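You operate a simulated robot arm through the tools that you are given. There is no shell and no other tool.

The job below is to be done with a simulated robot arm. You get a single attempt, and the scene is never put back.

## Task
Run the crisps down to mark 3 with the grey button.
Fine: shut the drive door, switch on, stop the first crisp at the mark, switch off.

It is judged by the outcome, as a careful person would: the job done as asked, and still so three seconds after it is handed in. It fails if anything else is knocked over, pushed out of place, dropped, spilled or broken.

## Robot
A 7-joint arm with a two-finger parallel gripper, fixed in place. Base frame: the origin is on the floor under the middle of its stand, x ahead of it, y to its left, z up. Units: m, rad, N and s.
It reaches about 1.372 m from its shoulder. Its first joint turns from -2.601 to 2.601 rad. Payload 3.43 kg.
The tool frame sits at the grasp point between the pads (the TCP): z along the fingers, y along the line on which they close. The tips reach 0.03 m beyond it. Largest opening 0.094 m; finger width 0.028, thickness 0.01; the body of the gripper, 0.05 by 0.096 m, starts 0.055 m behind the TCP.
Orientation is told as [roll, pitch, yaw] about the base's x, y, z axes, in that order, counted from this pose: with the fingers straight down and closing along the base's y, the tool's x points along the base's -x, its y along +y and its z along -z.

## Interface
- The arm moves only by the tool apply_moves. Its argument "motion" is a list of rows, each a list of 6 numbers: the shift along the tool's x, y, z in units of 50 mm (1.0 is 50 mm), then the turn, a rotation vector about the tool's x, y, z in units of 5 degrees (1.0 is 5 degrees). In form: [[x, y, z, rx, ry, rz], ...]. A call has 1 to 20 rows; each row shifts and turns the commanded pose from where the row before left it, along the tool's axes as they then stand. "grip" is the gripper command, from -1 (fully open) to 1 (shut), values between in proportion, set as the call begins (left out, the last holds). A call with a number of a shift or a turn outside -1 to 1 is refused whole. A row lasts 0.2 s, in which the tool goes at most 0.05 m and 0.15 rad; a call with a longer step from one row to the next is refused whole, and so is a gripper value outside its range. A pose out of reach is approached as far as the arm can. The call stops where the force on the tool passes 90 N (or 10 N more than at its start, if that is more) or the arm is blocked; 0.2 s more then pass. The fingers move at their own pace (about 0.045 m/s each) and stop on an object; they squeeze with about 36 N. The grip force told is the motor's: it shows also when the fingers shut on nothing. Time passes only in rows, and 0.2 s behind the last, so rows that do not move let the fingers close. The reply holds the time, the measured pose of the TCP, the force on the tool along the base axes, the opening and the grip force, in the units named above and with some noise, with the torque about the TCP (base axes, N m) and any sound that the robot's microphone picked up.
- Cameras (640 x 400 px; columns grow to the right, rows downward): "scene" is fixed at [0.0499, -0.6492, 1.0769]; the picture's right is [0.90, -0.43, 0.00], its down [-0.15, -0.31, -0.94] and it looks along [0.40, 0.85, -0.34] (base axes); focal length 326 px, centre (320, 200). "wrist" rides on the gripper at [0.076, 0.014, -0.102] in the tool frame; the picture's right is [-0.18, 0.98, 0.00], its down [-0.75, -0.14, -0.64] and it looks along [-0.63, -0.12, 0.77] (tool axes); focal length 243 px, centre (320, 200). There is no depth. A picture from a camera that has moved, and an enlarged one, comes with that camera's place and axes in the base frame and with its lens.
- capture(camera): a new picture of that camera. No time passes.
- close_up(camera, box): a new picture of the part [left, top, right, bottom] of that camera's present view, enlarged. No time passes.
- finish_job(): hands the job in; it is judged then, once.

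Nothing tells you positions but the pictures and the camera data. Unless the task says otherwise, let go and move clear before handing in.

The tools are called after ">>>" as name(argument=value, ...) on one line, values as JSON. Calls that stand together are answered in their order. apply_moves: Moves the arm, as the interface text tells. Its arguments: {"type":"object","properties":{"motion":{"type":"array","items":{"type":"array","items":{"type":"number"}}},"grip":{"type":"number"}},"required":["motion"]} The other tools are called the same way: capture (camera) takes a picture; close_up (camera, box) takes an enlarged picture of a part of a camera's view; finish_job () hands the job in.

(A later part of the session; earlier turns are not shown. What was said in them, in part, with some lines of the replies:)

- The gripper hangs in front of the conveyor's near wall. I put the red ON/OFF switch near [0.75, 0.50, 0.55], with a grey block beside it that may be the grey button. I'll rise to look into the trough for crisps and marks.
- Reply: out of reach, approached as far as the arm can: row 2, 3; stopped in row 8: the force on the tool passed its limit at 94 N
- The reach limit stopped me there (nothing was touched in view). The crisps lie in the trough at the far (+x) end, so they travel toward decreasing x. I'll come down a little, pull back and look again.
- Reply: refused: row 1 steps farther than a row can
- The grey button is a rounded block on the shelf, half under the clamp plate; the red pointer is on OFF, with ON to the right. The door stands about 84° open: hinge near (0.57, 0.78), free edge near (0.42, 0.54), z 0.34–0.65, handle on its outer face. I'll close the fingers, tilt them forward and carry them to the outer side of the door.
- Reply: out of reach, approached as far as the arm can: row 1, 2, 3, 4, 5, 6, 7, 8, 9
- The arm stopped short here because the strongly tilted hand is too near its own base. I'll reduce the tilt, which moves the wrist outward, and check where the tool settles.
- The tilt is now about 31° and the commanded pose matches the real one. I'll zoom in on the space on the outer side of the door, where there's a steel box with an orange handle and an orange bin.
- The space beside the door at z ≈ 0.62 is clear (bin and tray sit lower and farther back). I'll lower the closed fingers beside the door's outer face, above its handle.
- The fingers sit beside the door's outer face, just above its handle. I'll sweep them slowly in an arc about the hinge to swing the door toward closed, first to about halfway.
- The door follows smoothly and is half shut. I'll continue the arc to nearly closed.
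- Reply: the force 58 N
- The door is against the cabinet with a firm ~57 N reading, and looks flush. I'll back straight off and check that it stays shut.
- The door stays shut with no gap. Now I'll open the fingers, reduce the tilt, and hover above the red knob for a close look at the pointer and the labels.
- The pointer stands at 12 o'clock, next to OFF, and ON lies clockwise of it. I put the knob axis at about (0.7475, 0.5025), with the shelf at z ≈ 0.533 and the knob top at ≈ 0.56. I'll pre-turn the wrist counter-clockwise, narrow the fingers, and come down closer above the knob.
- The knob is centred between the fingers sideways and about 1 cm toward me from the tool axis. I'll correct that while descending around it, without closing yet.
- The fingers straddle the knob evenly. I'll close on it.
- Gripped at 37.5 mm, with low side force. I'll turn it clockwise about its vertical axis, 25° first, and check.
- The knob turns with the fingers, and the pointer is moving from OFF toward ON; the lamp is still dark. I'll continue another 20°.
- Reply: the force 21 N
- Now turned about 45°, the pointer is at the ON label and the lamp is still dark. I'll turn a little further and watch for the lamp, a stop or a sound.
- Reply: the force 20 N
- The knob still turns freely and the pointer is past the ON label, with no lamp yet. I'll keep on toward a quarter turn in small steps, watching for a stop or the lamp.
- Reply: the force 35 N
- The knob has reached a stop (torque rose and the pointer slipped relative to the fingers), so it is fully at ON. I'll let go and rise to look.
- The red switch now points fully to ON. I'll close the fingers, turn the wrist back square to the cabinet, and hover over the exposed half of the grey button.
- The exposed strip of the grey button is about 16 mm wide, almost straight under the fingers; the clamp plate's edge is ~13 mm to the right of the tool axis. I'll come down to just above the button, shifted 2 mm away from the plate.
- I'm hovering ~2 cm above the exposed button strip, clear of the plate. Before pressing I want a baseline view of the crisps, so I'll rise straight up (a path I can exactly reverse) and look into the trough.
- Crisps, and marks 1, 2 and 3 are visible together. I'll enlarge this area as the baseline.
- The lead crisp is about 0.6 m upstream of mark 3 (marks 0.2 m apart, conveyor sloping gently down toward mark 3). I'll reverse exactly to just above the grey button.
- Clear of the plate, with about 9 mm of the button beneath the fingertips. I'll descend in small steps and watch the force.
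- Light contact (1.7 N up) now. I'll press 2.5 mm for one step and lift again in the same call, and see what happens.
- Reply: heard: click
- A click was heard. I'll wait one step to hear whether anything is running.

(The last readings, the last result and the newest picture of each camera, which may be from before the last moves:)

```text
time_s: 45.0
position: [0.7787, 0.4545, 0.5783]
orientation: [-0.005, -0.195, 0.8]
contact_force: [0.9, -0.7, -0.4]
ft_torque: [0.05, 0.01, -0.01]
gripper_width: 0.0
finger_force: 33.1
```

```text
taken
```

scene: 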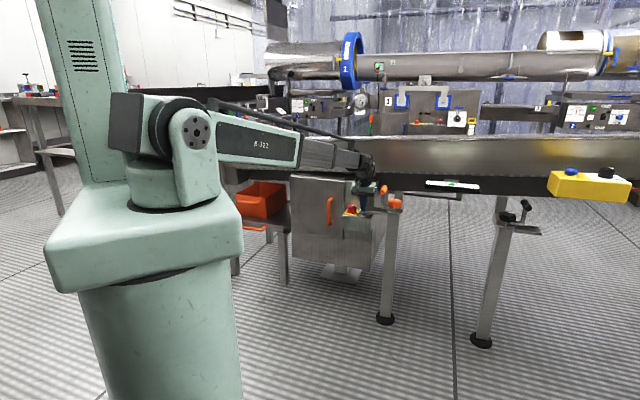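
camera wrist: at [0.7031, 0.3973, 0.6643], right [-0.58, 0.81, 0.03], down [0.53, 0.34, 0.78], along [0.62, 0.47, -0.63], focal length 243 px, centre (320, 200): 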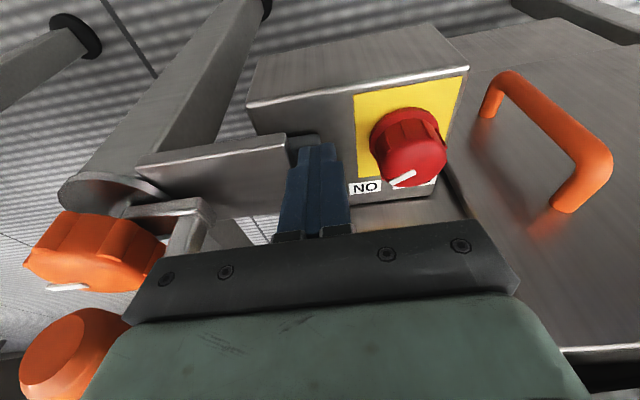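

No running sound follows. I'll go up to the same viewpoint and compare the crisps with the baseline.

>>> apply_moves(motion=[[-0.193, 0, -0.981, 0, 0, 0], [-0.193, 0, -0.981, 0, 0, 0], [-0.193, 0, -0.981, 0, 0, 0], [-0.193, 0, -0.981, 0, 0, 0], [-0.193, 0, -0.981, 0, 0, 0], [-0.193, 0, -0.981, 0, 0, 0], [-0.193, 0, -0.981, 0, 0, 0], [-0.193, 0, -0.981, 0, 0, 0], [0, 0, 0, 0, -1, 0], [0, 0, 0, 0, -1, 0], [0, 0, 0, 0, -1, 0]])

>>> close_up(camera="wrist", box=[0, 120, 300, 270])

>>> close_up(camera="scene", box=[320, 165, 400, 225])

```text
time_s: 47.4
position: [0.7781, 0.4554, 0.9788]
orientation: [-0.003, -0.459, 0.8]
contact_force: [1.0, 0.1, -0.8]
ft_torque: [-0.01, 0.05, -0.05]
gripper_width: 0.0002
finger_force: 32.7
```

```text
2.13 times, centred on (150, 195) of wrist
camera zoom: at [0.6888, 0.3836, 1.0363], right [-0.59, 0.8, 0.08], down [0.37, 0.18, 0.91], along [0.72, 0.57, -0.41], focal length 518 px, centre (683, 211)
```

zoom: 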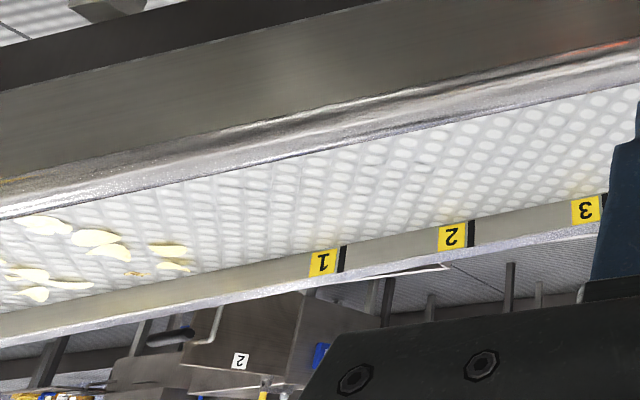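

```text
6.67 times, centred on (360, 195) of scene
camera zoom: at [0.0499, -0.6492, 1.0769], right [0.9, -0.43, 0.0], down [-0.15, -0.31, -0.94], along [0.4, 0.85, -0.34], focal length 2171 px, centre (53, 233)
```

zoom: 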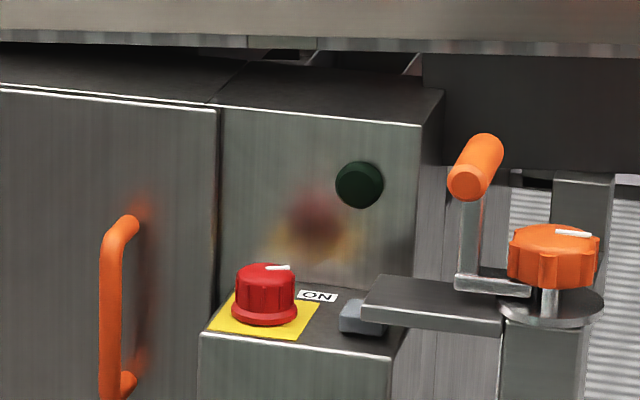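

The crisps moved about 13 mm during that brief press and stopped on release, so the button is hold-to-run. The lead crisp is now ~0.57 m from mark 3. I'll go back and hold it for about 3 s to learn the speed.

>>> apply_moves(motion=[[0, 0, 0, 0, 1, 0], [0, 0, 0, 0, 1, 0], [0, 0, 0, 0, 1, 0], [0.193, 0, 0.981, 0, 0, 0], [0.193, 0, 0.981, 0, 0, 0], [0.193, 0, 0.981, 0, 0, 0], [0.193, 0, 0.981, 0, 0, 0], [0.193, 0, 0.981, 0, 0, 0], [0.193, 0, 0.981, 0, 0, 0], [0.193, 0, 0.981, 0, 0, 0], [0.193, 0, 0.981, 0, 0, 0], [0, 0, 0, 0, 0, 0]])

>>> close_up(camera="scene", box=[350, 185, 390, 215])

>>> close_up(camera="wrist", box=[260, 90, 380, 180])

```text
time_s: 50.0
position: [0.7794, 0.4548, 0.5768]
orientation: [-0.004, -0.197, 0.801]
contact_force: [-0.1, -1.1, -0.1]
ft_torque: [0.03, -0.05, 0.01]
gripper_width: 0.0
finger_force: 33.0
```

```text
13.33 times, centred on (370, 200) of scene
camera zoom: at [0.0499, -0.6492, 1.0769], right [0.9, -0.43, 0.0], down [-0.15, -0.31, -0.94], along [0.4, 0.85, -0.34], focal length 4341 px, centre (-347, 200)
```

zoom: 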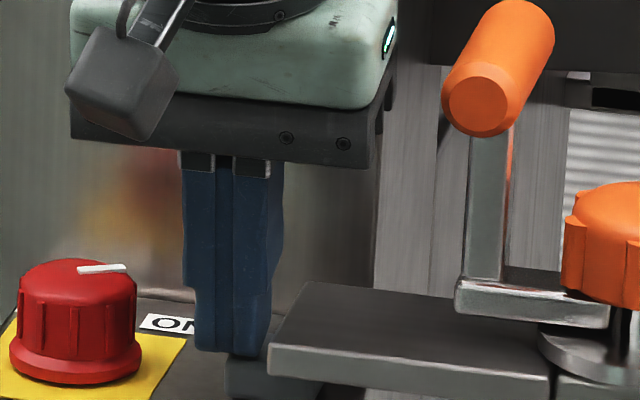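

```text
4.44 times, centred on (320, 135) of wrist
camera zoom: at [0.7027, 0.3971, 0.6633], right [-0.58, 0.81, 0.03], down [0.53, 0.34, 0.78], along [0.62, 0.47, -0.63], focal length 1078 px, centre (320, 489)
```

zoom: 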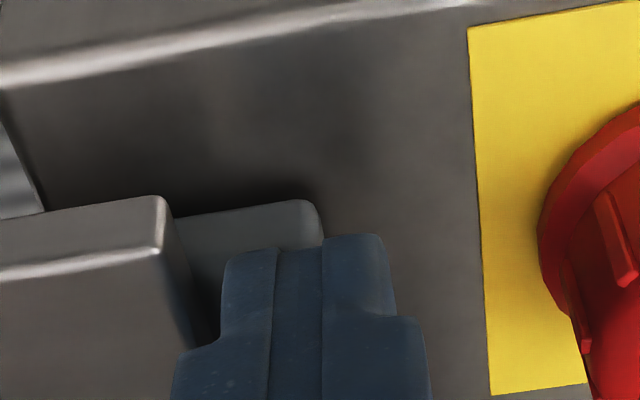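

Back just above the button. Pressing and holding for about 2.8 s, then releasing within the same call.

>>> apply_moves(motion=[[0.029, 0, 0.147, 0, 0, 0], [0, 0, 0, 0, 0, 0], [0, 0, 0, 0, 0, 0], [0, 0, 0, 0, 0, 0], [0, 0, 0, 0, 0, 0], [0, 0, 0, 0, 0, 0], [0, 0, 0, 0, 0, 0], [0, 0, 0, 0, 0, 0], [0, 0, 0, 0, 0, 0], [0, 0, 0, 0, 0, 0], [0, 0, 0, 0, 0, 0], [0, 0, 0, 0, 0, 0], [0, 0, 0, 0, 0, 0], [0, 0, 0, 0, 0, 0], [-0.029, 0, -0.147, 0, 0, 0]])

>>> close_up(camera="scene", box=[350, 185, 390, 215])

```text
time_s: 53.2
position: [0.7803, 0.456, 0.5776]
orientation: [-0.004, -0.195, 0.8]
contact_force: [0.0, 0.5, 0.1]
ft_torque: [-0.02, -0.01, 0.02]
gripper_width: 0.0
finger_force: 33.2
heard: click
```

```text
13.33 times, centred on (370, 200) of scene
camera zoom: at [0.0499, -0.6492, 1.0769], right [0.9, -0.43, 0.0], down [-0.15, -0.31, -0.94], along [0.4, 0.85, -0.34], focal length 4341 px, centre (-347, 200)
```

zoom: 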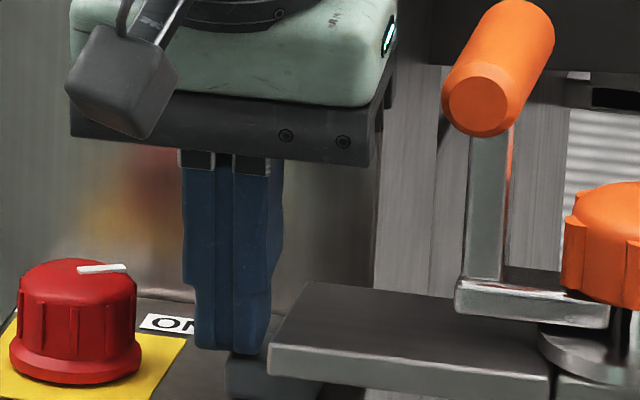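

Click heard and then released. Going up to measure how far the crisps travelled.

>>> apply_moves(motion=[[-0.193, 0, -0.981, 0, 0, 0], [-0.193, 0, -0.981, 0, 0, 0], [-0.193, 0, -0.981, 0, 0, 0], [-0.193, 0, -0.981, 0, 0, 0], [-0.193, 0, -0.981, 0, 0, 0], [-0.193, 0, -0.981, 0, 0, 0], [-0.193, 0, -0.981, 0, 0, 0], [-0.193, 0, -0.981, 0, 0, 0], [0, 0, 0, 0, -1, 0], [0, 0, 0, 0, -1, 0], [0, 0, 0, 0, -1, 0]])

>>> close_up(camera="wrist", box=[0, 120, 300, 270])

>>> capture(camera="scene")

```text
time_s: 55.6
position: [0.7777, 0.4563, 0.9783]
orientation: [-0.004, -0.46, 0.802]
contact_force: [0.3, 0.1, 0.3]
ft_torque: [0.02, -0.01, 0.03]
gripper_width: 0.0002
finger_force: 33.2
```

```text
2.13 times, centred on (150, 195) of wrist
camera zoom: at [0.6881, 0.384, 1.0365], right [-0.59, 0.8, 0.08], down [0.37, 0.18, 0.91], along [0.72, 0.57, -0.41], focal length 518 px, centre (683, 211)
```

zoom: 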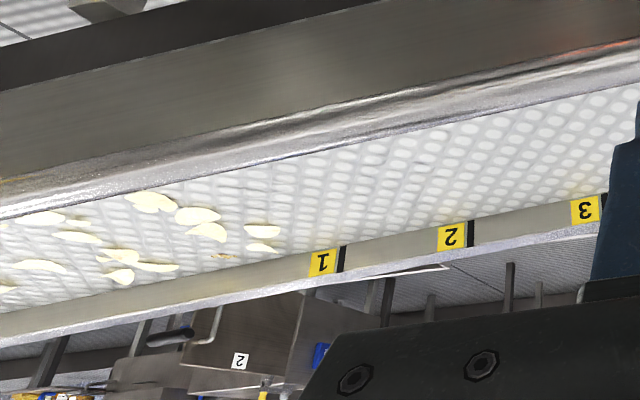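

```text
taken
```

scene: 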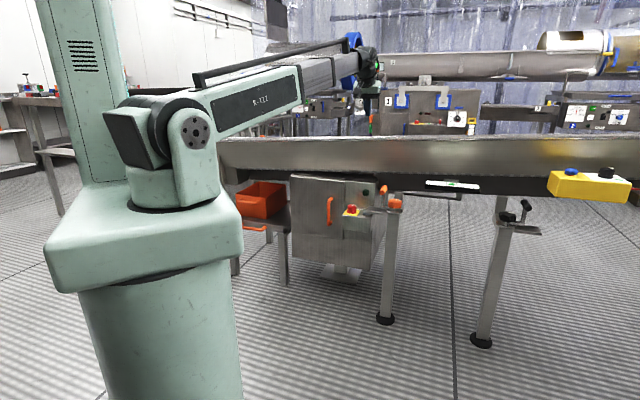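

The lead crisp advanced ~0.125 m in ~2.7 s (≈0.047 m/s) and sits about 4 cm before mark 1, so ~0.44 m remain. I'll return and hold for about 6 s.

>>> apply_moves(motion=[[0, 0, 0, 0, 1, 0], [0, 0, 0, 0, 1, 0], [0, 0, 0, 0, 1, 0], [0.193, 0, 0.981, 0, 0, 0], [0.193, 0, 0.981, 0, 0, 0], [0.193, 0, 0.981, 0, 0, 0], [0.193, 0, 0.981, 0, 0, 0], [0.193, 0, 0.981, 0, 0, 0], [0.193, 0, 0.981, 0, 0, 0], [0.193, 0, 0.981, 0, 0, 0], [0.193, 0, 0.981, 0, 0, 0], [0, 0, 0, 0, 0, 0]])

>>> close_up(camera="scene", box=[350, 185, 390, 215])

```text
time_s: 58.2
position: [0.7792, 0.4562, 0.5786]
orientation: [-0.004, -0.194, 0.8]
contact_force: [-0.2, 0.0, -0.4]
ft_torque: [0.04, 0.01, -0.05]
gripper_width: 0.0
finger_force: 33.2
```

```text
13.33 times, centred on (370, 200) of scene
camera zoom: at [0.0499, -0.6492, 1.0769], right [0.9, -0.43, 0.0], down [-0.15, -0.31, -0.94], along [0.4, 0.85, -0.34], focal length 4341 px, centre (-347, 200)
```

zoom: 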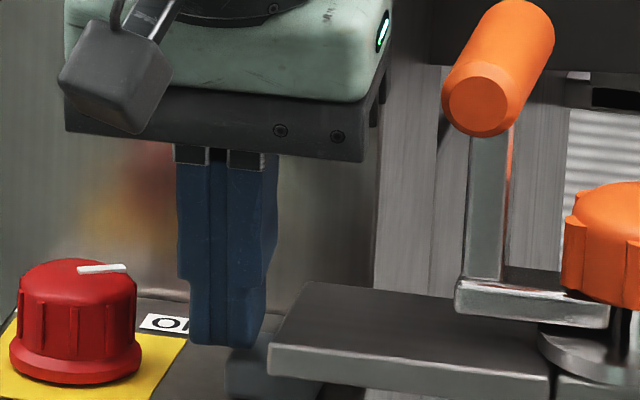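

>>> apply_moves(motion=[[0.031, -0.02, 0.157, 0, 0, 0], [0, 0, 0, 0, 0, 0], [0, 0, 0, 0, 0, 0], [0, 0, 0, 0, 0, 0], [0, 0, 0, 0, 0, 0], [0, 0, 0, 0, 0, 0], [0, 0, 0, 0, 0, 0], [0, 0, 0, 0, 0, 0], [0, 0, 0, 0, 0, 0], [0, 0, 0, 0, 0, 0], [0, 0, 0, 0, 0, 0], [0, 0, 0, 0, 0, 0], [0, 0, 0, 0, 0, 0], [0, 0, 0, 0, 0, 0], [0, 0, 0, 0, 0, 0]])

>>> apply_moves(motion=[[0, 0, 0, 0, 0, 0], [0, 0, 0, 0, 0, 0], [0, 0, 0, 0, 0, 0], [0, 0, 0, 0, 0, 0], [0, 0, 0, 0, 0, 0], [0, 0, 0, 0, 0, 0], [0, 0, 0, 0, 0, 0], [0, 0, 0, 0, 0, 0], [0, 0, 0, 0, 0, 0], [0, 0, 0, 0, 0, 0], [0, 0, 0, 0, 0, 0], [0, 0, 0, 0, 0, 0], [0, 0, 0, 0, 0, 0], [-0.031, 0, -0.157, 0, 0, 0]])

```text
time_s: 61.4
position: [0.7794, 0.4549, 0.5727]
orientation: [-0.004, -0.196, 0.801]
contact_force: [-0.3, 0.0, 2.9]
ft_torque: [-0.04, 0.02, 0.03]
gripper_width: 0.0002
finger_force: 33.4
heard: click
```

```text
time_s: 64.4
position: [0.7803, 0.456, 0.5793]
orientation: [-0.004, -0.196, 0.801]
contact_force: [-0.1, -0.6, 0.9]
ft_torque: [0.01, 0.01, -0.01]
gripper_width: 0.0
finger_force: 33.1
```

>>> apply_moves(motion=[[-0.193, 0, -0.981, 0, 0, 0], [-0.193, 0, -0.981, 0, 0, 0], [-0.193, 0, -0.981, 0, 0, 0], [-0.193, 0, -0.981, 0, 0, 0], [-0.193, 0, -0.981, 0, 0, 0], [-0.193, 0, -0.981, 0, 0, 0], [-0.193, 0, -0.981, 0, 0, 0], [-0.193, 0, -0.981, 0, 0, 0], [0, 0, 0, 0, -1, 0], [0, 0, 0, 0, -1, 0], [0, 0, 0, 0, -1, 0]])

>>> close_up(camera="wrist", box=[0, 120, 300, 270])

>>> capture(camera="wrist")

```text
time_s: 66.8
position: [0.7778, 0.4551, 0.9786]
orientation: [-0.004, -0.459, 0.802]
contact_force: [-0.5, -0.1, -0.2]
ft_torque: [-0.01, 0.01, 0.0]
gripper_width: 0.0
finger_force: 32.9
```

```text
2.13 times, centred on (150, 195) of wrist
camera zoom: at [0.6891, 0.3842, 1.0371], right [-0.59, 0.8, 0.08], down [0.37, 0.18, 0.91], along [0.72, 0.57, -0.41], focal length 518 px, centre (683, 211)
```

zoom: 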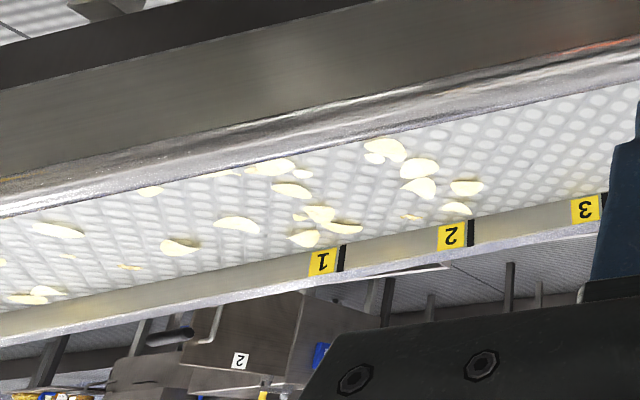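

```text
taken
camera wrist: at [0.6891, 0.3842, 1.0371], right [-0.59, 0.8, 0.08], down [0.37, 0.18, 0.91], along [0.72, 0.57, -0.41], focal length 243 px, centre (320, 200)
```

wrist: 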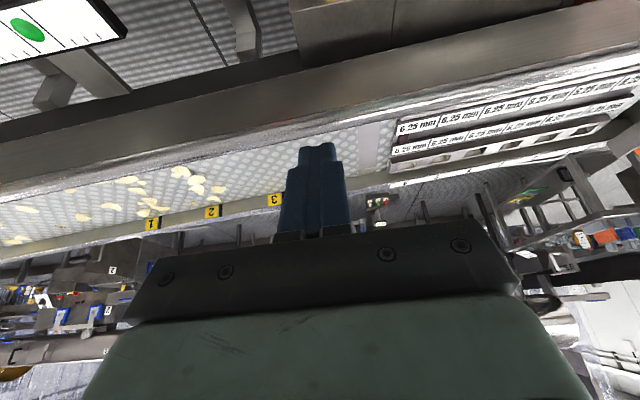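

The lead crisp is now ~6 cm past mark 2, with about 0.15 m to go to mark 3. I'll return and hold for a shorter ~1.9 s.

>>> apply_moves(motion=[[0, 0, 0, 0, 1, 0], [0, 0, 0, 0, 1, 0], [0, 0, 0, 0, 1, 0], [0.193, 0, 0.981, 0, 0, 0], [0.193, 0, 0.981, 0, 0, 0], [0.193, 0, 0.981, 0, 0, 0], [0.193, 0, 0.981, 0, 0, 0], [0.193, 0, 0.981, 0, 0, 0], [0.193, 0, 0.981, 0, 0, 0], [0.193, 0, 0.981, 0, 0, 0], [0.193, 0, 0.981, 0, 0, 0], [0, 0, 0, 0, 0, 0]])

>>> close_up(camera="scene", box=[350, 185, 390, 215])

```text
time_s: 69.4
position: [0.778, 0.4535, 0.5799]
orientation: [-0.004, -0.194, 0.803]
contact_force: [-0.4, -0.3, 0.3]
ft_torque: [0.0, 0.01, 0.03]
gripper_width: 0.0
finger_force: 33.1
```

```text
13.33 times, centred on (370, 200) of scene
camera zoom: at [0.0499, -0.6492, 1.0769], right [0.9, -0.43, 0.0], down [-0.15, -0.31, -0.94], along [0.4, 0.85, -0.34], focal length 4341 px, centre (-347, 200)
```

zoom: 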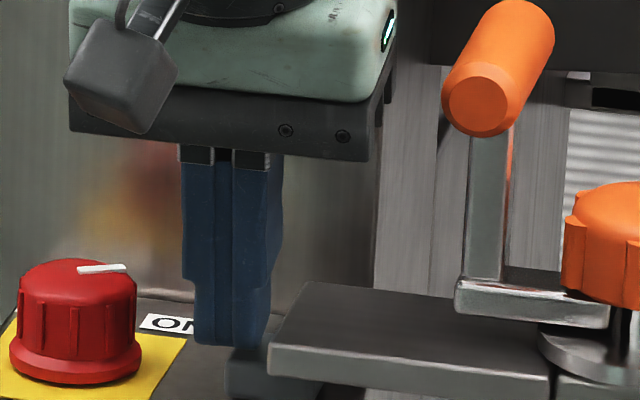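

>>> apply_moves(motion=[[0.031, 0, 0.157, 0, 0, 0], [0, 0, 0, 0, 0, 0], [0, 0, 0, 0, 0, 0], [0, 0, 0, 0, 0, 0], [0, 0, 0, 0, 0, 0], [0, 0, 0, 0, 0, 0], [0, 0, 0, 0, 0, 0], [0, 0, 0, 0, 0, 0], [0, 0, 0, 0, 0, 0], [-0.031, 0, -0.157, 0, 0, 0]])

>>> apply_moves(motion=[[-0.193, 0, -0.981, 0, 0, 0], [-0.193, 0, -0.981, 0, 0, 0], [-0.193, 0, -0.981, 0, 0, 0], [-0.193, 0, -0.981, 0, 0, 0], [-0.193, 0, -0.981, 0, 0, 0], [-0.193, 0, -0.981, 0, 0, 0], [-0.193, 0, -0.981, 0, 0, 0], [-0.193, 0, -0.981, 0, 0, 0], [0, 0, 0, 0, -1, 0], [0, 0, 0, 0, -1, 0], [0, 0, 0, 0, -1, 0]])

>>> close_up(camera="wrist", box=[0, 120, 300, 270])

```text
time_s: 71.6
position: [0.7792, 0.4539, 0.579]
orientation: [-0.004, -0.196, 0.801]
contact_force: [0.5, 0.6, -0.1]
ft_torque: [0.0, 0.02, -0.01]
gripper_width: 0.0002
finger_force: 33.5
heard: click
```

```text
time_s: 74.0
position: [0.7782, 0.4542, 0.9776]
orientation: [-0.003, -0.46, 0.8]
contact_force: [-0.9, 0.0, 0.8]
ft_torque: [0.0, -0.01, 0.03]
gripper_width: 0.0002
finger_force: 33.2
```

```text
2.13 times, centred on (150, 195) of wrist
camera zoom: at [0.688, 0.3834, 1.0359], right [-0.59, 0.8, 0.08], down [0.37, 0.18, 0.91], along [0.72, 0.57, -0.41], focal length 518 px, centre (683, 211)
```

zoom: 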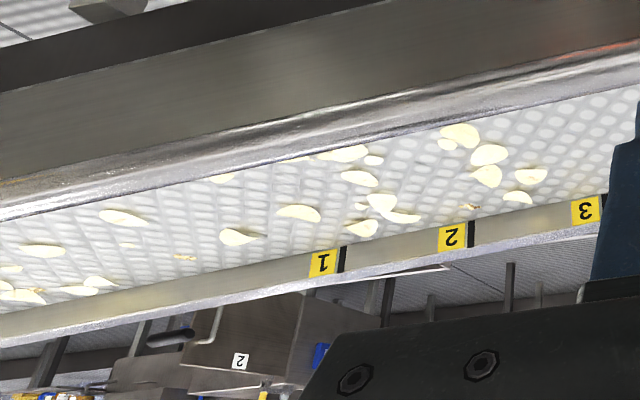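

The lead crisp is now ~5 cm short of mark 3. I'll slide the camera right so that it looks squarely along mark 3's line for an accurate reading.

>>> apply_moves(motion=[[0, -0.9, 0, 0, 0, 0], [0, -0.9, 0, 0, 0, 0], [0, -0.9, 0, 0, 0, 0]])

>>> capture(camera="wrist")

>>> close_up(camera="wrist", box=[100, 100, 320, 240])

```text
time_s: 74.8
position: [0.8738, 0.3604, 0.9757]
orientation: [-0.003, -0.459, 0.802]
contact_force: [0.0, -0.2, 0.8]
ft_torque: [-0.01, 0.0, -0.02]
gripper_width: 0.0002
finger_force: 32.5
```

```text
taken
camera wrist: at [0.7843, 0.2898, 1.0351], right [-0.59, 0.8, 0.08], down [0.37, 0.19, 0.91], along [0.72, 0.57, -0.41], focal length 243 px, centre (320, 200)
```

wrist: 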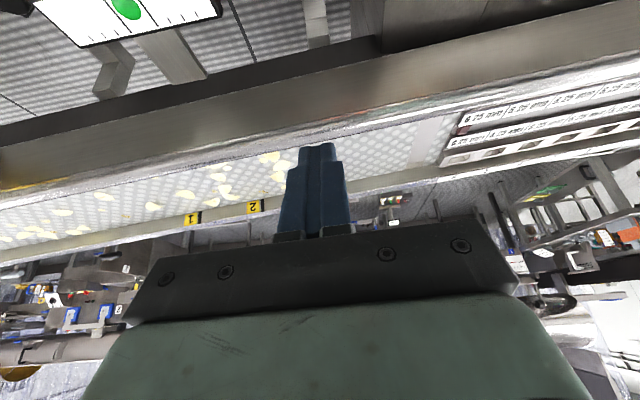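

```text
2.86 times, centred on (210, 170) of wrist
camera zoom: at [0.7843, 0.2898, 1.0351], right [-0.59, 0.8, 0.08], down [0.37, 0.19, 0.91], along [0.72, 0.57, -0.41], focal length 693 px, centre (634, 286)
```

zoom: 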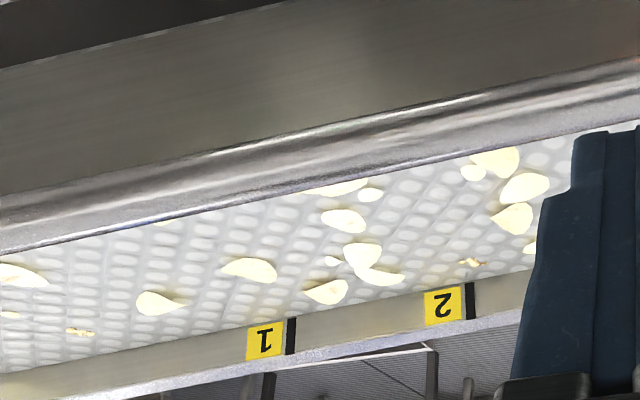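

The fingers hide mark 3 here, so I'll open them and shift slightly further to look between them.

>>> apply_moves(motion=[[0, -0.9, 0, 0, 0, 0], [0, 0, 0, 0, 0, 0], [0, 0, 0, 0, 0, 0], [0, 0, 0, 0, 0, 0], [0, 0, 0, 0, 0, 0]], grip=-1)

>>> capture(camera="wrist")

>>> close_up(camera="wrist", box=[220, 110, 420, 235])

```text
time_s: 76.0
position: [0.9071, 0.3298, 0.9775]
orientation: [-0.003, -0.457, 0.802]
contact_force: [-0.3, 0.1, 0.0]
ft_torque: [0.0, -0.01, -0.01]
gripper_width: 0.094
finger_force: 0.1
```

```text
taken
camera wrist: at [0.8172, 0.2579, 1.0356], right [-0.59, 0.8, 0.08], down [0.37, 0.19, 0.91], along [0.72, 0.57, -0.41], focal length 243 px, centre (320, 200)
```

wrist: 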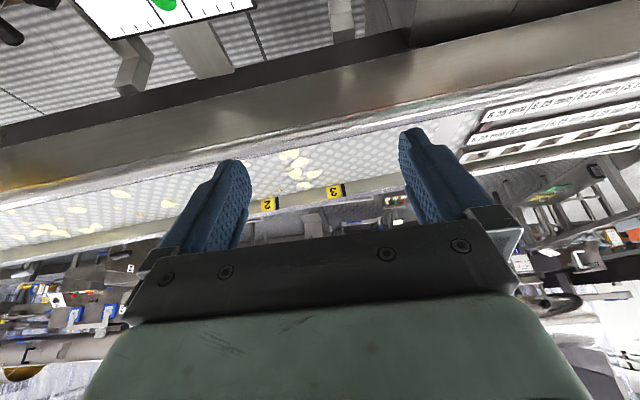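

```text
3.20 times, centred on (320, 172) of wrist
camera zoom: at [0.8172, 0.2579, 1.0356], right [-0.59, 0.8, 0.08], down [0.37, 0.19, 0.91], along [0.72, 0.57, -0.41], focal length 776 px, centre (320, 288)
```

zoom: 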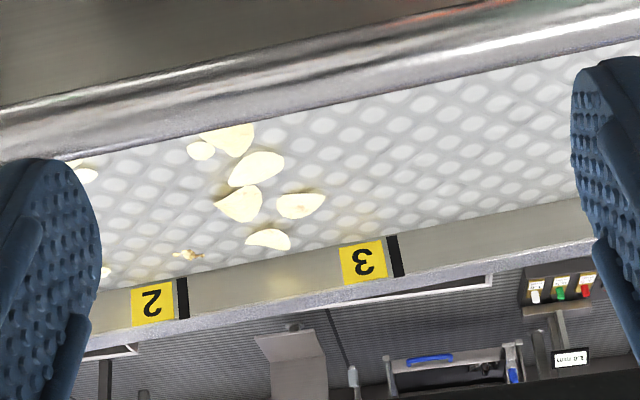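

Now mark 3's line and the lead crisp are both visible squarely. The crisp's front edge is ~4.8 cm short of the line, and its centre ~6.9 cm short. I'll return, close the fingers, and hold for ~1 s.

>>> apply_moves(motion=[[0, 0.9, 0, 0, 0, 0], [0, 0.9, 0, 0, 0, 0], [0, 0.9, 0, 0, 0, 0], [0, 0.9, 0, 0, 0, 0], [0, 0, 0, 0, 1, 0], [0, 0, 0, 0, 1, 0], [0, 0, 0, 0, 1, 0], [0.193, 0, 0.981, 0, 0, 0], [0.193, 0, 0.981, 0, 0, 0], [0.193, 0, 0.981, 0, 0, 0], [0.193, 0, 0.981, 0, 0, 0], [0.193, 0, 0.981, 0, 0, 0], [0.193, 0, 0.981, 0, 0, 0], [0.193, 0, 0.981, 0, 0, 0], [0.193, 0, 0.981, 0, 0, 0], [0, 0, 0, 0, 0, 0]], grip=1)

>>> close_up(camera="scene", box=[350, 185, 390, 215])

>>> close_up(camera="wrist", box=[260, 90, 380, 180])

```text
time_s: 79.4
position: [0.7795, 0.4539, 0.5781]
orientation: [-0.003, -0.196, 0.802]
contact_force: [-0.4, 0.2, 0.7]
ft_torque: [-0.01, -0.02, -0.02]
gripper_width: 0.0
finger_force: 32.4
```

```text
13.33 times, centred on (370, 200) of scene
camera zoom: at [0.0499, -0.6492, 1.0769], right [0.9, -0.43, 0.0], down [-0.15, -0.31, -0.94], along [0.4, 0.85, -0.34], focal length 4341 px, centre (-347, 200)
```

zoom: 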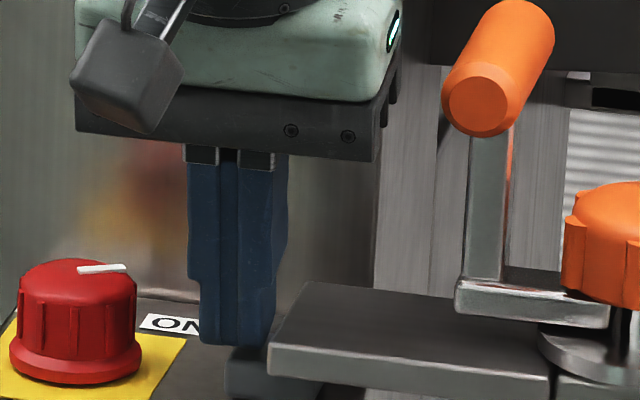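

```text
4.44 times, centred on (320, 135) of wrist
camera zoom: at [0.7045, 0.3973, 0.6653], right [-0.58, 0.81, 0.03], down [0.53, 0.34, 0.78], along [0.62, 0.47, -0.63], focal length 1078 px, centre (320, 489)
```

zoom: 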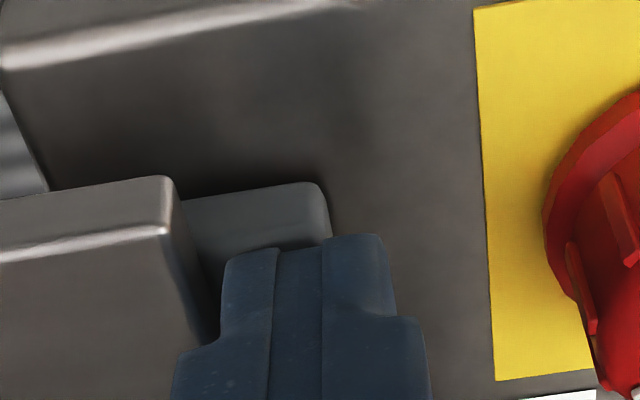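

Still clear of the plate, with good overlap on the button. Pressing for ~1 s.

>>> apply_moves(motion=[[0.031, 0, 0.157, 0, 0, 0], [0, 0, 0, 0, 0, 0], [0, 0, 0, 0, 0, 0], [0, 0, 0, 0, 0, 0], [0, 0, 0, 0, 0, 0], [0, 0, 0, 0, 0, 0], [-0.031, 0, -0.157, 0, 0, 0]])

>>> apply_moves(motion=[[-0.193, 0, -0.981, 0, 0, 0], [-0.193, 0, -0.981, 0, 0, 0], [-0.193, 0, -0.981, 0, 0, 0], [-0.193, 0, -0.981, 0, 0, 0], [-0.193, 0, -0.981, 0, 0, 0], [-0.193, 0, -0.981, 0, 0, 0], [-0.193, 0, -0.981, 0, 0, 0], [-0.193, 0, -0.981, 0, 0, 0], [0, 0, 0, 0, -1, 0], [0, 0, 0, 0, -1, 0], [0, 0, 0, 0, -1, 0]])

>>> apply_moves(motion=[[0, -0.9, 0, 0, 0, 0], [0, -0.9, 0, 0, 0, 0], [0, -0.9, 0, 0, 0, 0], [0, -0.9, 0, 0, 0, 0], [0, 0, 0, 0, 0, 0]], grip=-1)

>>> close_up(camera="wrist", box=[220, 110, 420, 235])

```text
time_s: 81.0
position: [0.7801, 0.4541, 0.5791]
orientation: [-0.004, -0.196, 0.801]
contact_force: [0.4, -0.1, 0.7]
ft_torque: [-0.02, 0.01, 0.03]
gripper_width: 0.0
finger_force: 32.9
heard: click
```

```text
time_s: 83.4
position: [0.7786, 0.4552, 0.9765]
orientation: [-0.004, -0.458, 0.801]
contact_force: [-0.6, 0.6, 0.2]
ft_torque: [0.0, 0.01, -0.03]
gripper_width: 0.0
finger_force: 32.9
```

```text
time_s: 84.6
position: [0.9109, 0.3294, 0.979]
orientation: [-0.003, -0.457, 0.803]
contact_force: [0.3, 0.2, 0.0]
ft_torque: [0.03, 0.03, 0.0]
gripper_width: 0.0942
finger_force: 0.0
```

```text
3.20 times, centred on (320, 172) of wrist
camera zoom: at [0.8212, 0.258, 1.0371], right [-0.59, 0.8, 0.08], down [0.37, 0.19, 0.91], along [0.72, 0.57, -0.41], focal length 776 px, centre (320, 288)
```

zoom: 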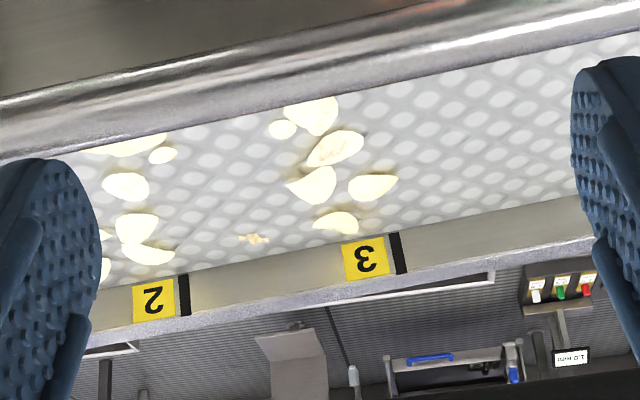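

The crisp now straddles mark 3's line: its front edge is ~1 cm past and its centre ~1 cm before, and it is still the leading one. Next I switch off: I'll go back, pre-turn the wrist clockwise with fingers part-open, and come down above the red knob.

>>> apply_moves(motion=[[0, 0.9, 0, 0, 0, 0], [0, 0.9, 0, 0, 0, 0], [0, 0.9, 0, 0, 0, 0], [0, 0.9, 0, 0, 0, 0], [0, 0, 0, 0, 1, 0], [0, 0, 0, 0, 1, 0], [0, 0, 0, 0, 1, 0], [0, 0, 0, 0.194, 0, 0.981], [0, 0, 0, 0.194, 0, 0.981], [0, 0, 0, 0.194, 0, 0.981], [0, 0, 0, 0.194, 0, 0.981], [0, 0, 0, 0.194, 0, 0.981], [0, 0, 0, 0.194, 0, 0.981], [0, 0, 0, 0.058, 0, 0.294]], grip=-0.5)

>>> capture(camera="scene")

>>> capture(camera="wrist")

```text
time_s: 87.6
position: [0.779, 0.4549, 0.9774]
orientation: [0.0, -0.196, 0.249]
contact_force: [0.4, -0.5, -0.1]
ft_torque: [0.02, 0.0, -0.01]
gripper_width: 0.0704
finger_force: 0.0
```

```text
taken
```

scene: 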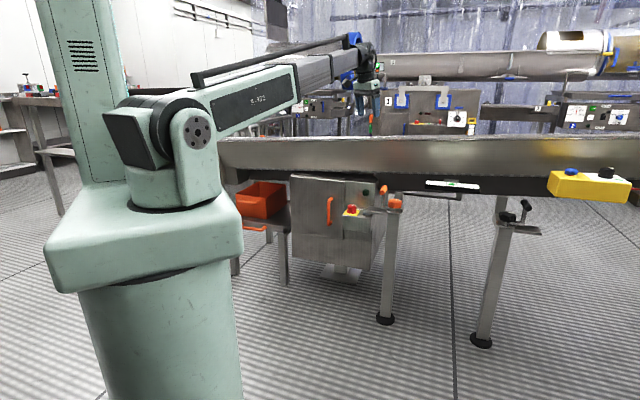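

```text
taken
camera wrist: at [0.6831, 0.4454, 1.0639], right [-0.07, 1.0, 0.03], down [0.63, 0.02, 0.78], along [0.77, 0.07, -0.63], focal length 243 px, centre (320, 200)
```

wrist: 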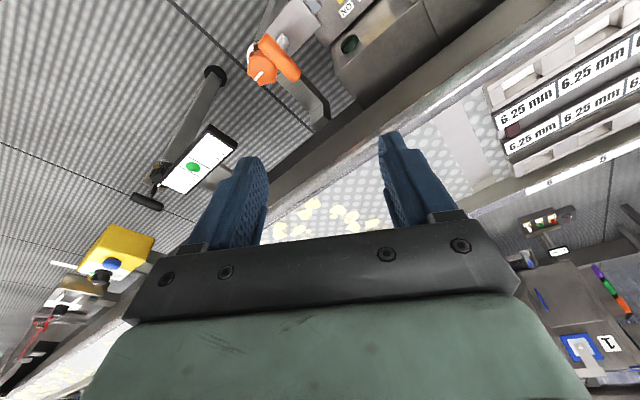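

>>> apply_moves(motion=[[0.242, 0.15, 0.875, 0, 0, 0], [0.242, 0.15, 0.875, 0, 0, 0], [0.242, 0.15, 0.875, 0, 0, 0], [0.242, 0.15, 0.875, 0, 0, 0], [0.242, 0.15, 0.875, 0, 0, 0], [0.242, 0.15, 0.875, 0, 0, 0], [0.242, 0.15, 0.6, 0, 0, 0], [0, 0, 0, 0, 0, 0]])

>>> capture(camera="wrist")

>>> close_up(camera="wrist", box=[240, 50, 400, 150])

>>> close_up(camera="scene", box=[320, 165, 400, 225])

```text
time_s: 89.4
position: [0.7384, 0.497, 0.6739]
orientation: [0.0, -0.198, 0.251]
contact_force: [-0.4, -0.6, 0.1]
ft_torque: [0.01, -0.02, -0.02]
gripper_width: 0.0706
finger_force: 0.0
```

```text
taken
camera wrist: at [0.6438, 0.4892, 0.759], right [-0.07, 1.0, 0.03], down [0.63, 0.02, 0.78], along [0.77, 0.07, -0.63], focal length 243 px, centre (320, 200)
```

wrist: 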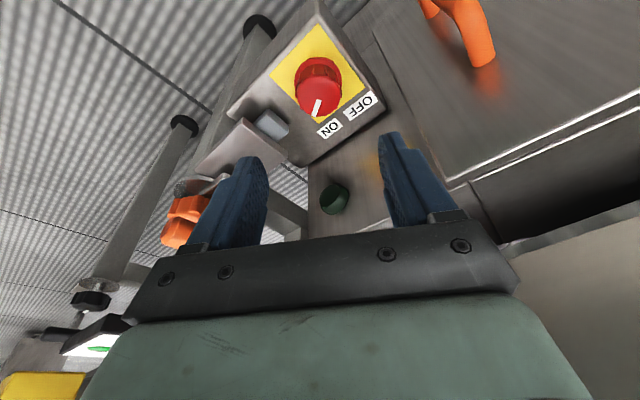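

```text
4.00 times, centred on (320, 100) of wrist
camera zoom: at [0.6438, 0.4892, 0.759], right [-0.07, 1.0, 0.03], down [0.63, 0.02, 0.78], along [0.77, 0.07, -0.63], focal length 970 px, centre (320, 600)
```

zoom: 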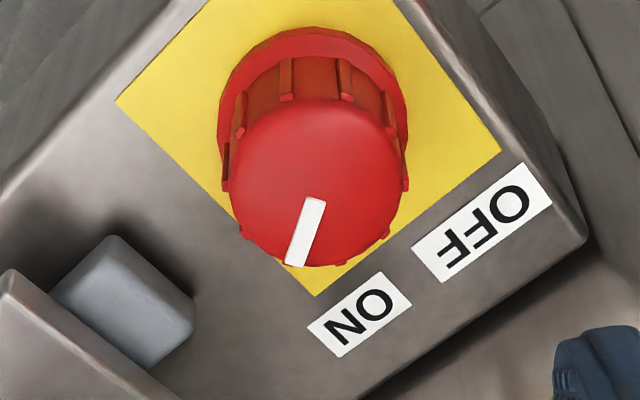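

```text
6.67 times, centred on (360, 195) of scene
camera zoom: at [0.0499, -0.6492, 1.0769], right [0.9, -0.43, 0.0], down [-0.15, -0.31, -0.94], along [0.4, 0.85, -0.34], focal length 2171 px, centre (53, 233)
```

zoom: 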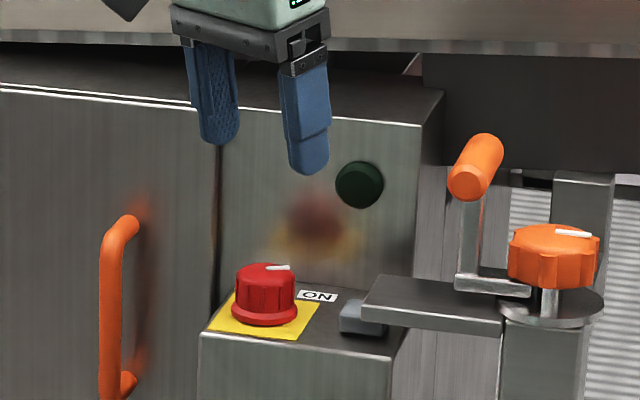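

The knob is between the fingers laterally, about 1.5 cm toward the robot from the tool axis. I'll correct and descend part way, then re-check.

>>> apply_moves(motion=[[0.172, 0.02, 0.65, 0, 0, 0], [0.172, 0.02, 0.65, 0, 0, 0], [0, 0, 0, 0, 0, 0]])

>>> capture(camera="wrist")

>>> close_up(camera="wrist", box=[240, 70, 400, 170])

```text
time_s: 90.2
position: [0.7362, 0.4987, 0.606]
orientation: [-0.002, -0.197, 0.251]
contact_force: [0.0, -0.2, 0.7]
ft_torque: [0.03, -0.02, 0.01]
gripper_width: 0.0708
finger_force: 0.1
```

```text
taken
camera wrist: at [0.6419, 0.49, 0.692], right [-0.07, 1.0, 0.03], down [0.63, 0.02, 0.78], along [0.77, 0.08, -0.63], focal length 243 px, centre (320, 200)
```

wrist: 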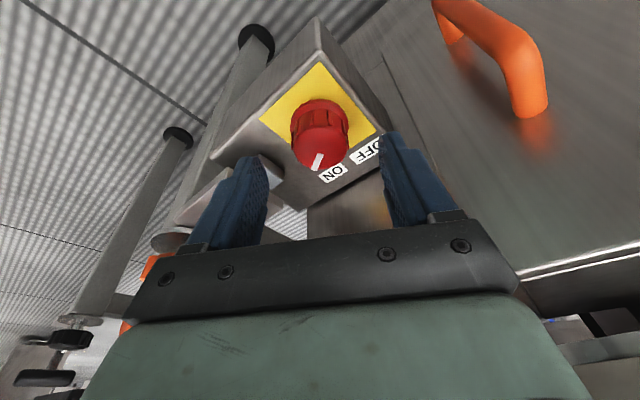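

```text
4.00 times, centred on (320, 120) of wrist
camera zoom: at [0.6419, 0.49, 0.692], right [-0.07, 1.0, 0.03], down [0.63, 0.02, 0.78], along [0.77, 0.08, -0.63], focal length 970 px, centre (320, 520)
```

zoom: 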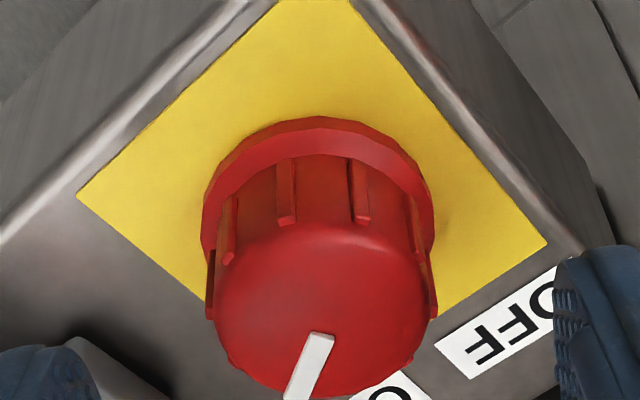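

Well aligned. Final descent around the knob.

>>> apply_moves(motion=[[0.03, 0.005, 0.34, 0, 0, 0], [0.03, 0.005, 0.34, 0, 0, 0], [0, 0, 0, 0, 0, 0]])

>>> capture(camera="wrist")

>>> close_up(camera="scene", box=[320, 165, 400, 225])

```text
time_s: 91.0
position: [0.7413, 0.5008, 0.5729]
orientation: [-0.001, -0.198, 0.251]
contact_force: [-0.5, -0.5, -0.1]
ft_torque: [0.02, -0.03, 0.01]
gripper_width: 0.0703
finger_force: 0.1
```

```text
taken
camera wrist: at [0.6461, 0.4917, 0.6585], right [-0.07, 1.0, 0.03], down [0.63, 0.02, 0.78], along [0.77, 0.08, -0.63], focal length 243 px, centre (320, 200)
```

wrist: 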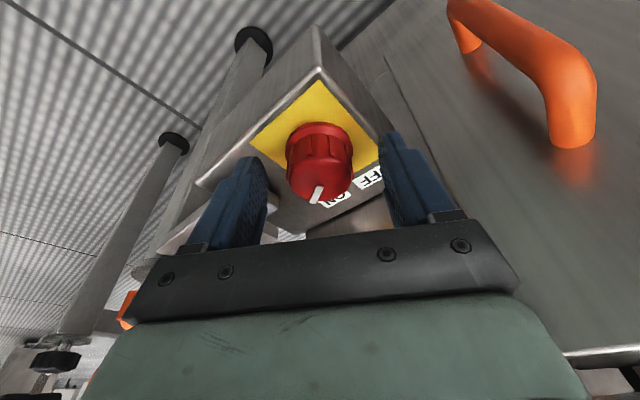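

```text
6.67 times, centred on (360, 195) of scene
camera zoom: at [0.0499, -0.6492, 1.0769], right [0.9, -0.43, 0.0], down [-0.15, -0.31, -0.94], along [0.4, 0.85, -0.34], focal length 2171 px, centre (53, 233)
```

zoom: 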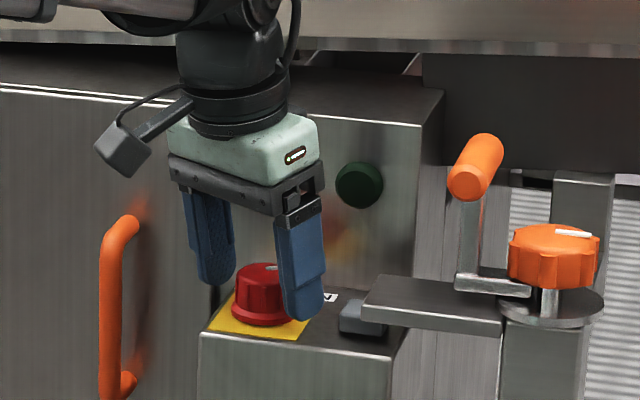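

The knob sits centrally between the fingers. Closing on it, then turning counter-clockwise toward OFF.

>>> apply_moves(motion=[[0, 0, 0, 0, 0, 0], [0, 0, 0, 0, 0, 0], [0, 0, 0, 0, 0, 0], [0, 0, 0, 0, 0, 0]], grip=1)

>>> apply_moves(motion=[[0, -0.007, 0, -0.194, 0, -0.981], [0, -0.007, 0, -0.194, 0, -0.981], [0, -0.007, 0, -0.194, 0, -0.981], [0, -0.007, 0, -0.194, 0, -0.981], [0, -0.007, 0, -0.194, 0, -0.981], [0, -0.007, 0, -0.194, 0, -0.981]])

>>> close_up(camera="wrist", box=[220, 90, 420, 240])

```text
time_s: 92.0
position: [0.7415, 0.5009, 0.5713]
orientation: [-0.003, -0.196, 0.25]
contact_force: [2.2, -10.0, -1.4]
ft_torque: [0.32, -0.06, -0.06]
gripper_width: 0.0375
finger_force: 45.2
```

```text
time_s: 93.4
position: [0.7432, 0.4967, 0.5713]
orientation: [-0.01, -0.196, 0.779]
contact_force: [19.4, -30.5, -4.6]
ft_torque: [0.51, -0.37, -0.3]
gripper_width: 0.0375
finger_force: 44.8
```

```text
2.67 times, centred on (320, 165) of wrist
camera zoom: at [0.6657, 0.4413, 0.6586], right [-0.56, 0.83, 0.03], down [0.53, 0.34, 0.78], along [0.63, 0.45, -0.63], focal length 647 px, centre (320, 293)
```

zoom: 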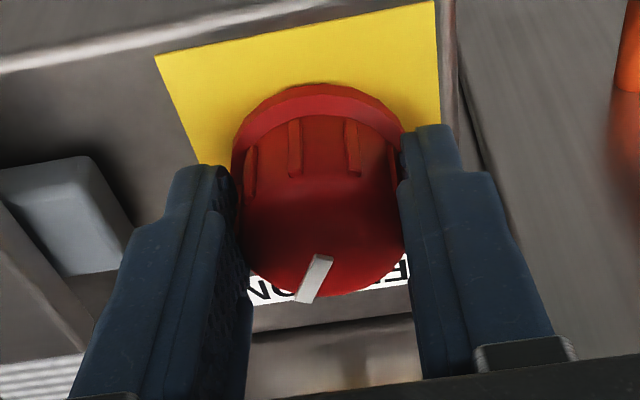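

The knob is turning back, about halfway. I'll continue to the OFF stop, easing the sideways load a little.

>>> apply_moves(motion=[[0, -0.03, 0, -0.194, 0, -0.981], [0, -0.03, 0, -0.194, 0, -0.981], [0, -0.025, 0, -0.194, 0, -0.981], [0, -0.02, 0, -0.194, 0, -0.981]])

>>> close_up(camera="wrist", box=[220, 90, 420, 240])

```text
time_s: 94.4
position: [0.7467, 0.4945, 0.5733]
orientation: [-0.006, -0.194, 1.128]
contact_force: [17.2, -19.7, -10.3]
ft_torque: [0.19, -0.19, -0.18]
gripper_width: 0.0372
finger_force: 44.8
```

```text
2.67 times, centred on (320, 165) of wrist
camera zoom: at [0.6922, 0.4164, 0.6589], right [-0.81, 0.59, 0.03], down [0.39, 0.5, 0.78], along [0.44, 0.64, -0.63], focal length 647 px, centre (320, 293)
```

zoom: 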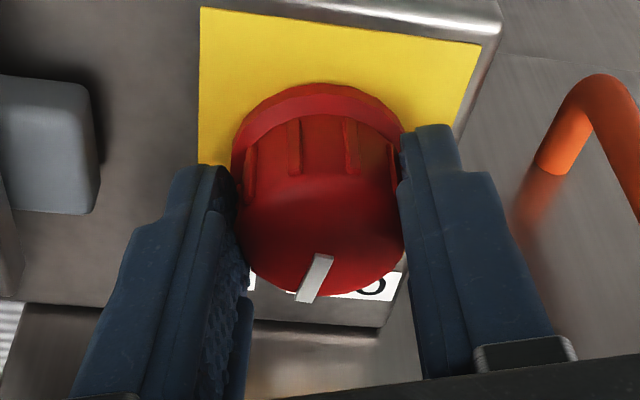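

>>> apply_moves(motion=[[0, -0.02, 0, -0.194, 0, -0.981], [0, -0.01, 0, -0.194, 0, -0.981]])

>>> close_up(camera="wrist", box=[220, 90, 420, 240])

```text
time_s: 95.0
position: [0.7476, 0.4944, 0.5726]
orientation: [-0.004, -0.191, 1.298]
contact_force: [14.8, -14.4, -14.8]
ft_torque: [-0.4, 0.06, -1.03]
gripper_width: 0.0374
finger_force: 44.8
```

```text
2.67 times, centred on (320, 165) of wrist
camera zoom: at [0.708, 0.4079, 0.6591], right [-0.9, 0.44, 0.03], down [0.3, 0.56, 0.77], along [0.32, 0.71, -0.63], focal length 647 px, centre (320, 293)
```

zoom: 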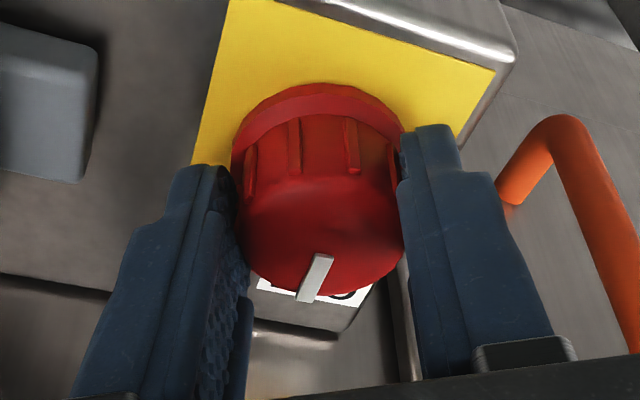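

The torque has risen to 1 N·m: the OFF stop is reached. I'll release and rise clear to verify.

>>> apply_moves(motion=[[0, 0, 0, 0, 0, 0], [0, 0, 0, 0, 0, 0], [0, 0, 0, 0, 0, 0], [-0.193, 0, -0.9, 0, 0, 0], [-0.193, 0, -0.9, 0, 0, 0], [-0.193, 0, -0.9, 0, 0, 0]], grip=-0.5)

>>> capture(camera="wrist")

>>> close_up(camera="wrist", box=[220, 20, 420, 170])

>>> close_up(camera="scene", box=[280, 150, 420, 250])

```text
time_s: 96.4
position: [0.748, 0.4984, 0.713]
orientation: [-0.003, -0.193, 1.3]
contact_force: [0.8, 0.5, -0.2]
ft_torque: [-0.03, -0.01, -0.02]
gripper_width: 0.0706
finger_force: 0.1
```

```text
taken
camera wrist: at [0.7084, 0.4109, 0.7995], right [-0.9, 0.44, 0.03], down [0.3, 0.56, 0.78], along [0.32, 0.71, -0.63], focal length 243 px, centre (320, 200)
```

wrist: 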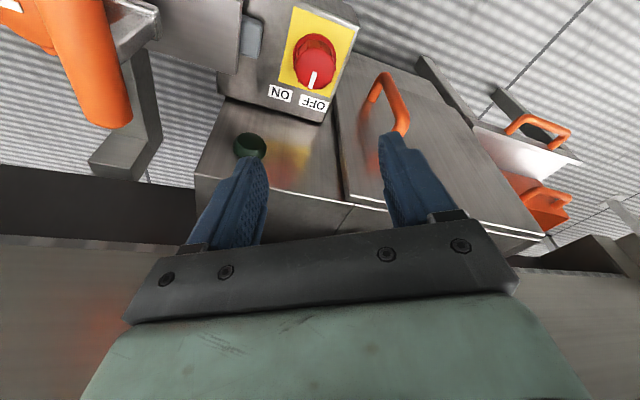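

```text
2.67 times, centred on (320, 95) of wrist
camera zoom: at [0.7084, 0.4109, 0.7995], right [-0.9, 0.44, 0.03], down [0.3, 0.56, 0.78], along [0.32, 0.71, -0.63], focal length 647 px, centre (320, 480)
```

zoom: 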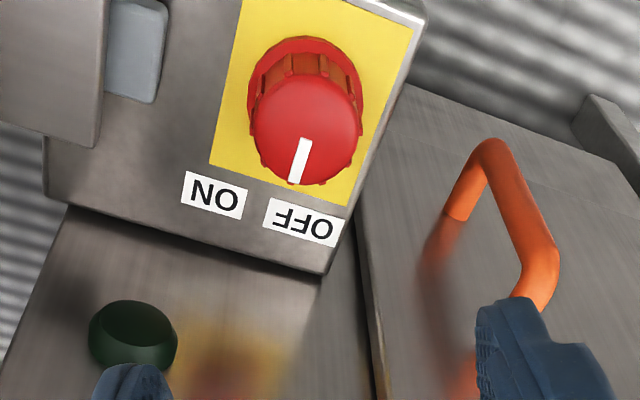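

```text
4.00 times, centred on (350, 200) of scene
camera zoom: at [0.0499, -0.6492, 1.0769], right [0.9, -0.43, 0.0], down [-0.15, -0.31, -0.94], along [0.4, 0.85, -0.34], focal length 1302 px, centre (200, 200)
```

zoom: 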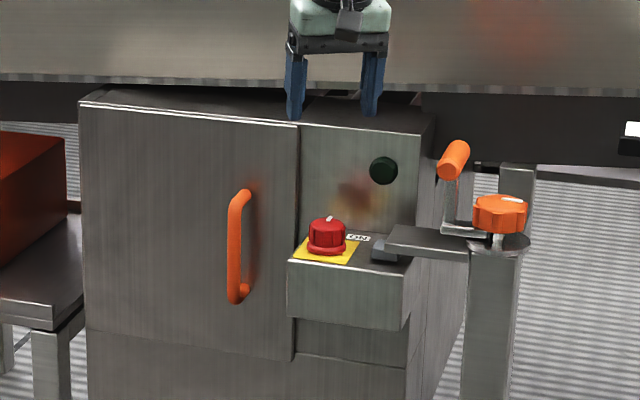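

The pointer is back at OFF, the door is shut, and everything else is in place. I'll rise and re-check the crisps at mark 3.

>>> apply_moves(motion=[[-0.193, 0, -0.981, 0, 0, 0], [-0.193, 0, -0.981, 0, 0, 0], [-0.193, 0, -0.981, 0, 0, 0], [-0.193, 0, -0.981, 0, 0, 0], [-0.193, 0, -0.981, 0, 0, 0], [0, 0, 0, 0.194, 0, 0.981], [0, 0, 0, 0.194, 0, 0.981], [0, 0, 0, 0.194, 0, 0.981], [0, 0, 0, 0.194, 0, 0.981], [0, 0, 0, 0.194, 0, 0.981], [0, 0, 0, 0.136, 0, 0.687], [0, 0, 0, 0, -1, 0], [0, 0, 0, 0, -1, 0], [0, 0, 0, 0, -1, 0], [0, -0.93, 0, 0, 0, 0], [0, -0.93, 0, 0, 0, 0], [0, -0.93, 0, 0, 0, 0], [0, -0.93, 0, 0, 0, 0], [0, -0.93, 0, 0, 0, 0]], grip=-1)

>>> capture(camera="wrist")

>>> close_up(camera="wrist", box=[220, 110, 420, 235])

>>> capture(camera="scene")

```text
time_s: 100.4
position: [0.9133, 0.3358, 0.9594]
orientation: [-0.003, -0.459, 0.803]
contact_force: [0.3, 0.4, 0.1]
ft_torque: [-0.02, -0.04, -0.05]
gripper_width: 0.0939
finger_force: 0.1
```

```text
taken
camera wrist: at [0.8249, 0.2648, 1.0184], right [-0.59, 0.8, 0.08], down [0.37, 0.19, 0.91], along [0.71, 0.57, -0.41], focal length 243 px, centre (320, 200)
```

wrist: 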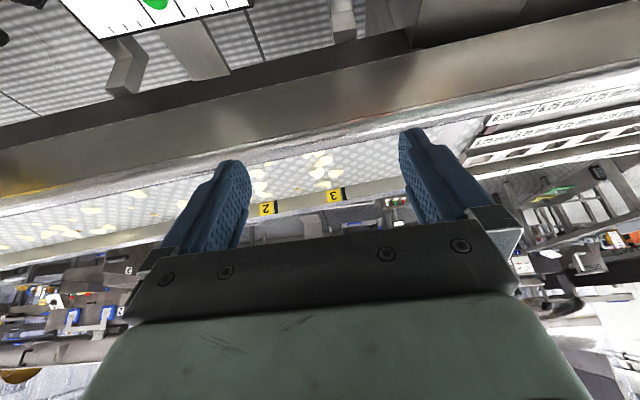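

```text
3.20 times, centred on (320, 172) of wrist
camera zoom: at [0.8249, 0.2648, 1.0184], right [-0.59, 0.8, 0.08], down [0.37, 0.19, 0.91], along [0.71, 0.57, -0.41], focal length 776 px, centre (320, 288)
```

zoom: 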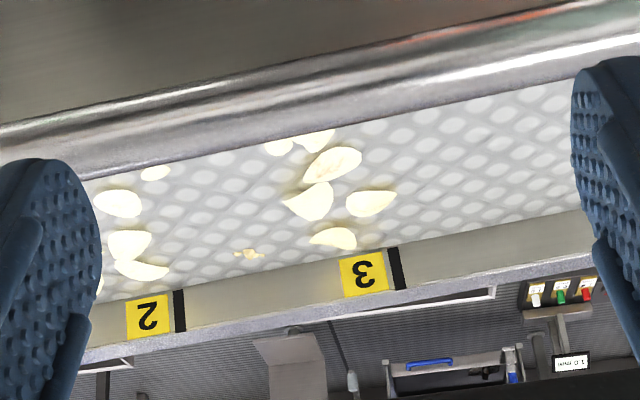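

```text
taken
```

scene: 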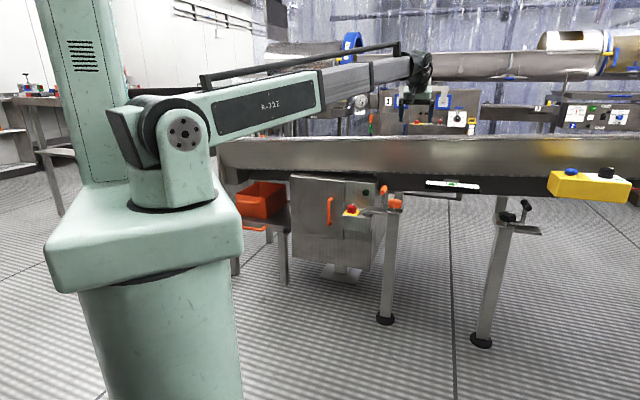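

The lead crisp still sits on mark 3's line. The switch is OFF, the drive door is shut, and the arm is open and clear with nothing disturbed, so I'm handing in.

>>> finish_job()

```text
The job is handed in.
```

The first crisp is stopped at mark 3, the drive door is shut, and the red switch is back at OFF.

- **Crisp at the mark:** in the last wrist-camera check its front edge was about 1 cm past the mark 3 line and its centre about 1 cm before it. It hadn't moved after I switched off, and no other crisp was ahead of it. These distances are my estimates from the pictures.
- **Grey button:** it only runs the conveyor while held. I worked the crisps down in five presses, checking their position after each one. The button is half covered by the clamp plate on the leg, so I pressed the exposed side.
- **Switch:** I turned it to its stop at ON and later back to its stop at OFF. The green lamp on the panel was dark every time I checked, but I couldn't see it while the button was held down.
- **Surroundings:** nothing else was moved or knocked in the final pictures. Early on, one lift reached the arm's limit and stopped on a brief 94 N force reading. I saw no contact with anything in the pictures. The gripper is open and clear above the conveyor.
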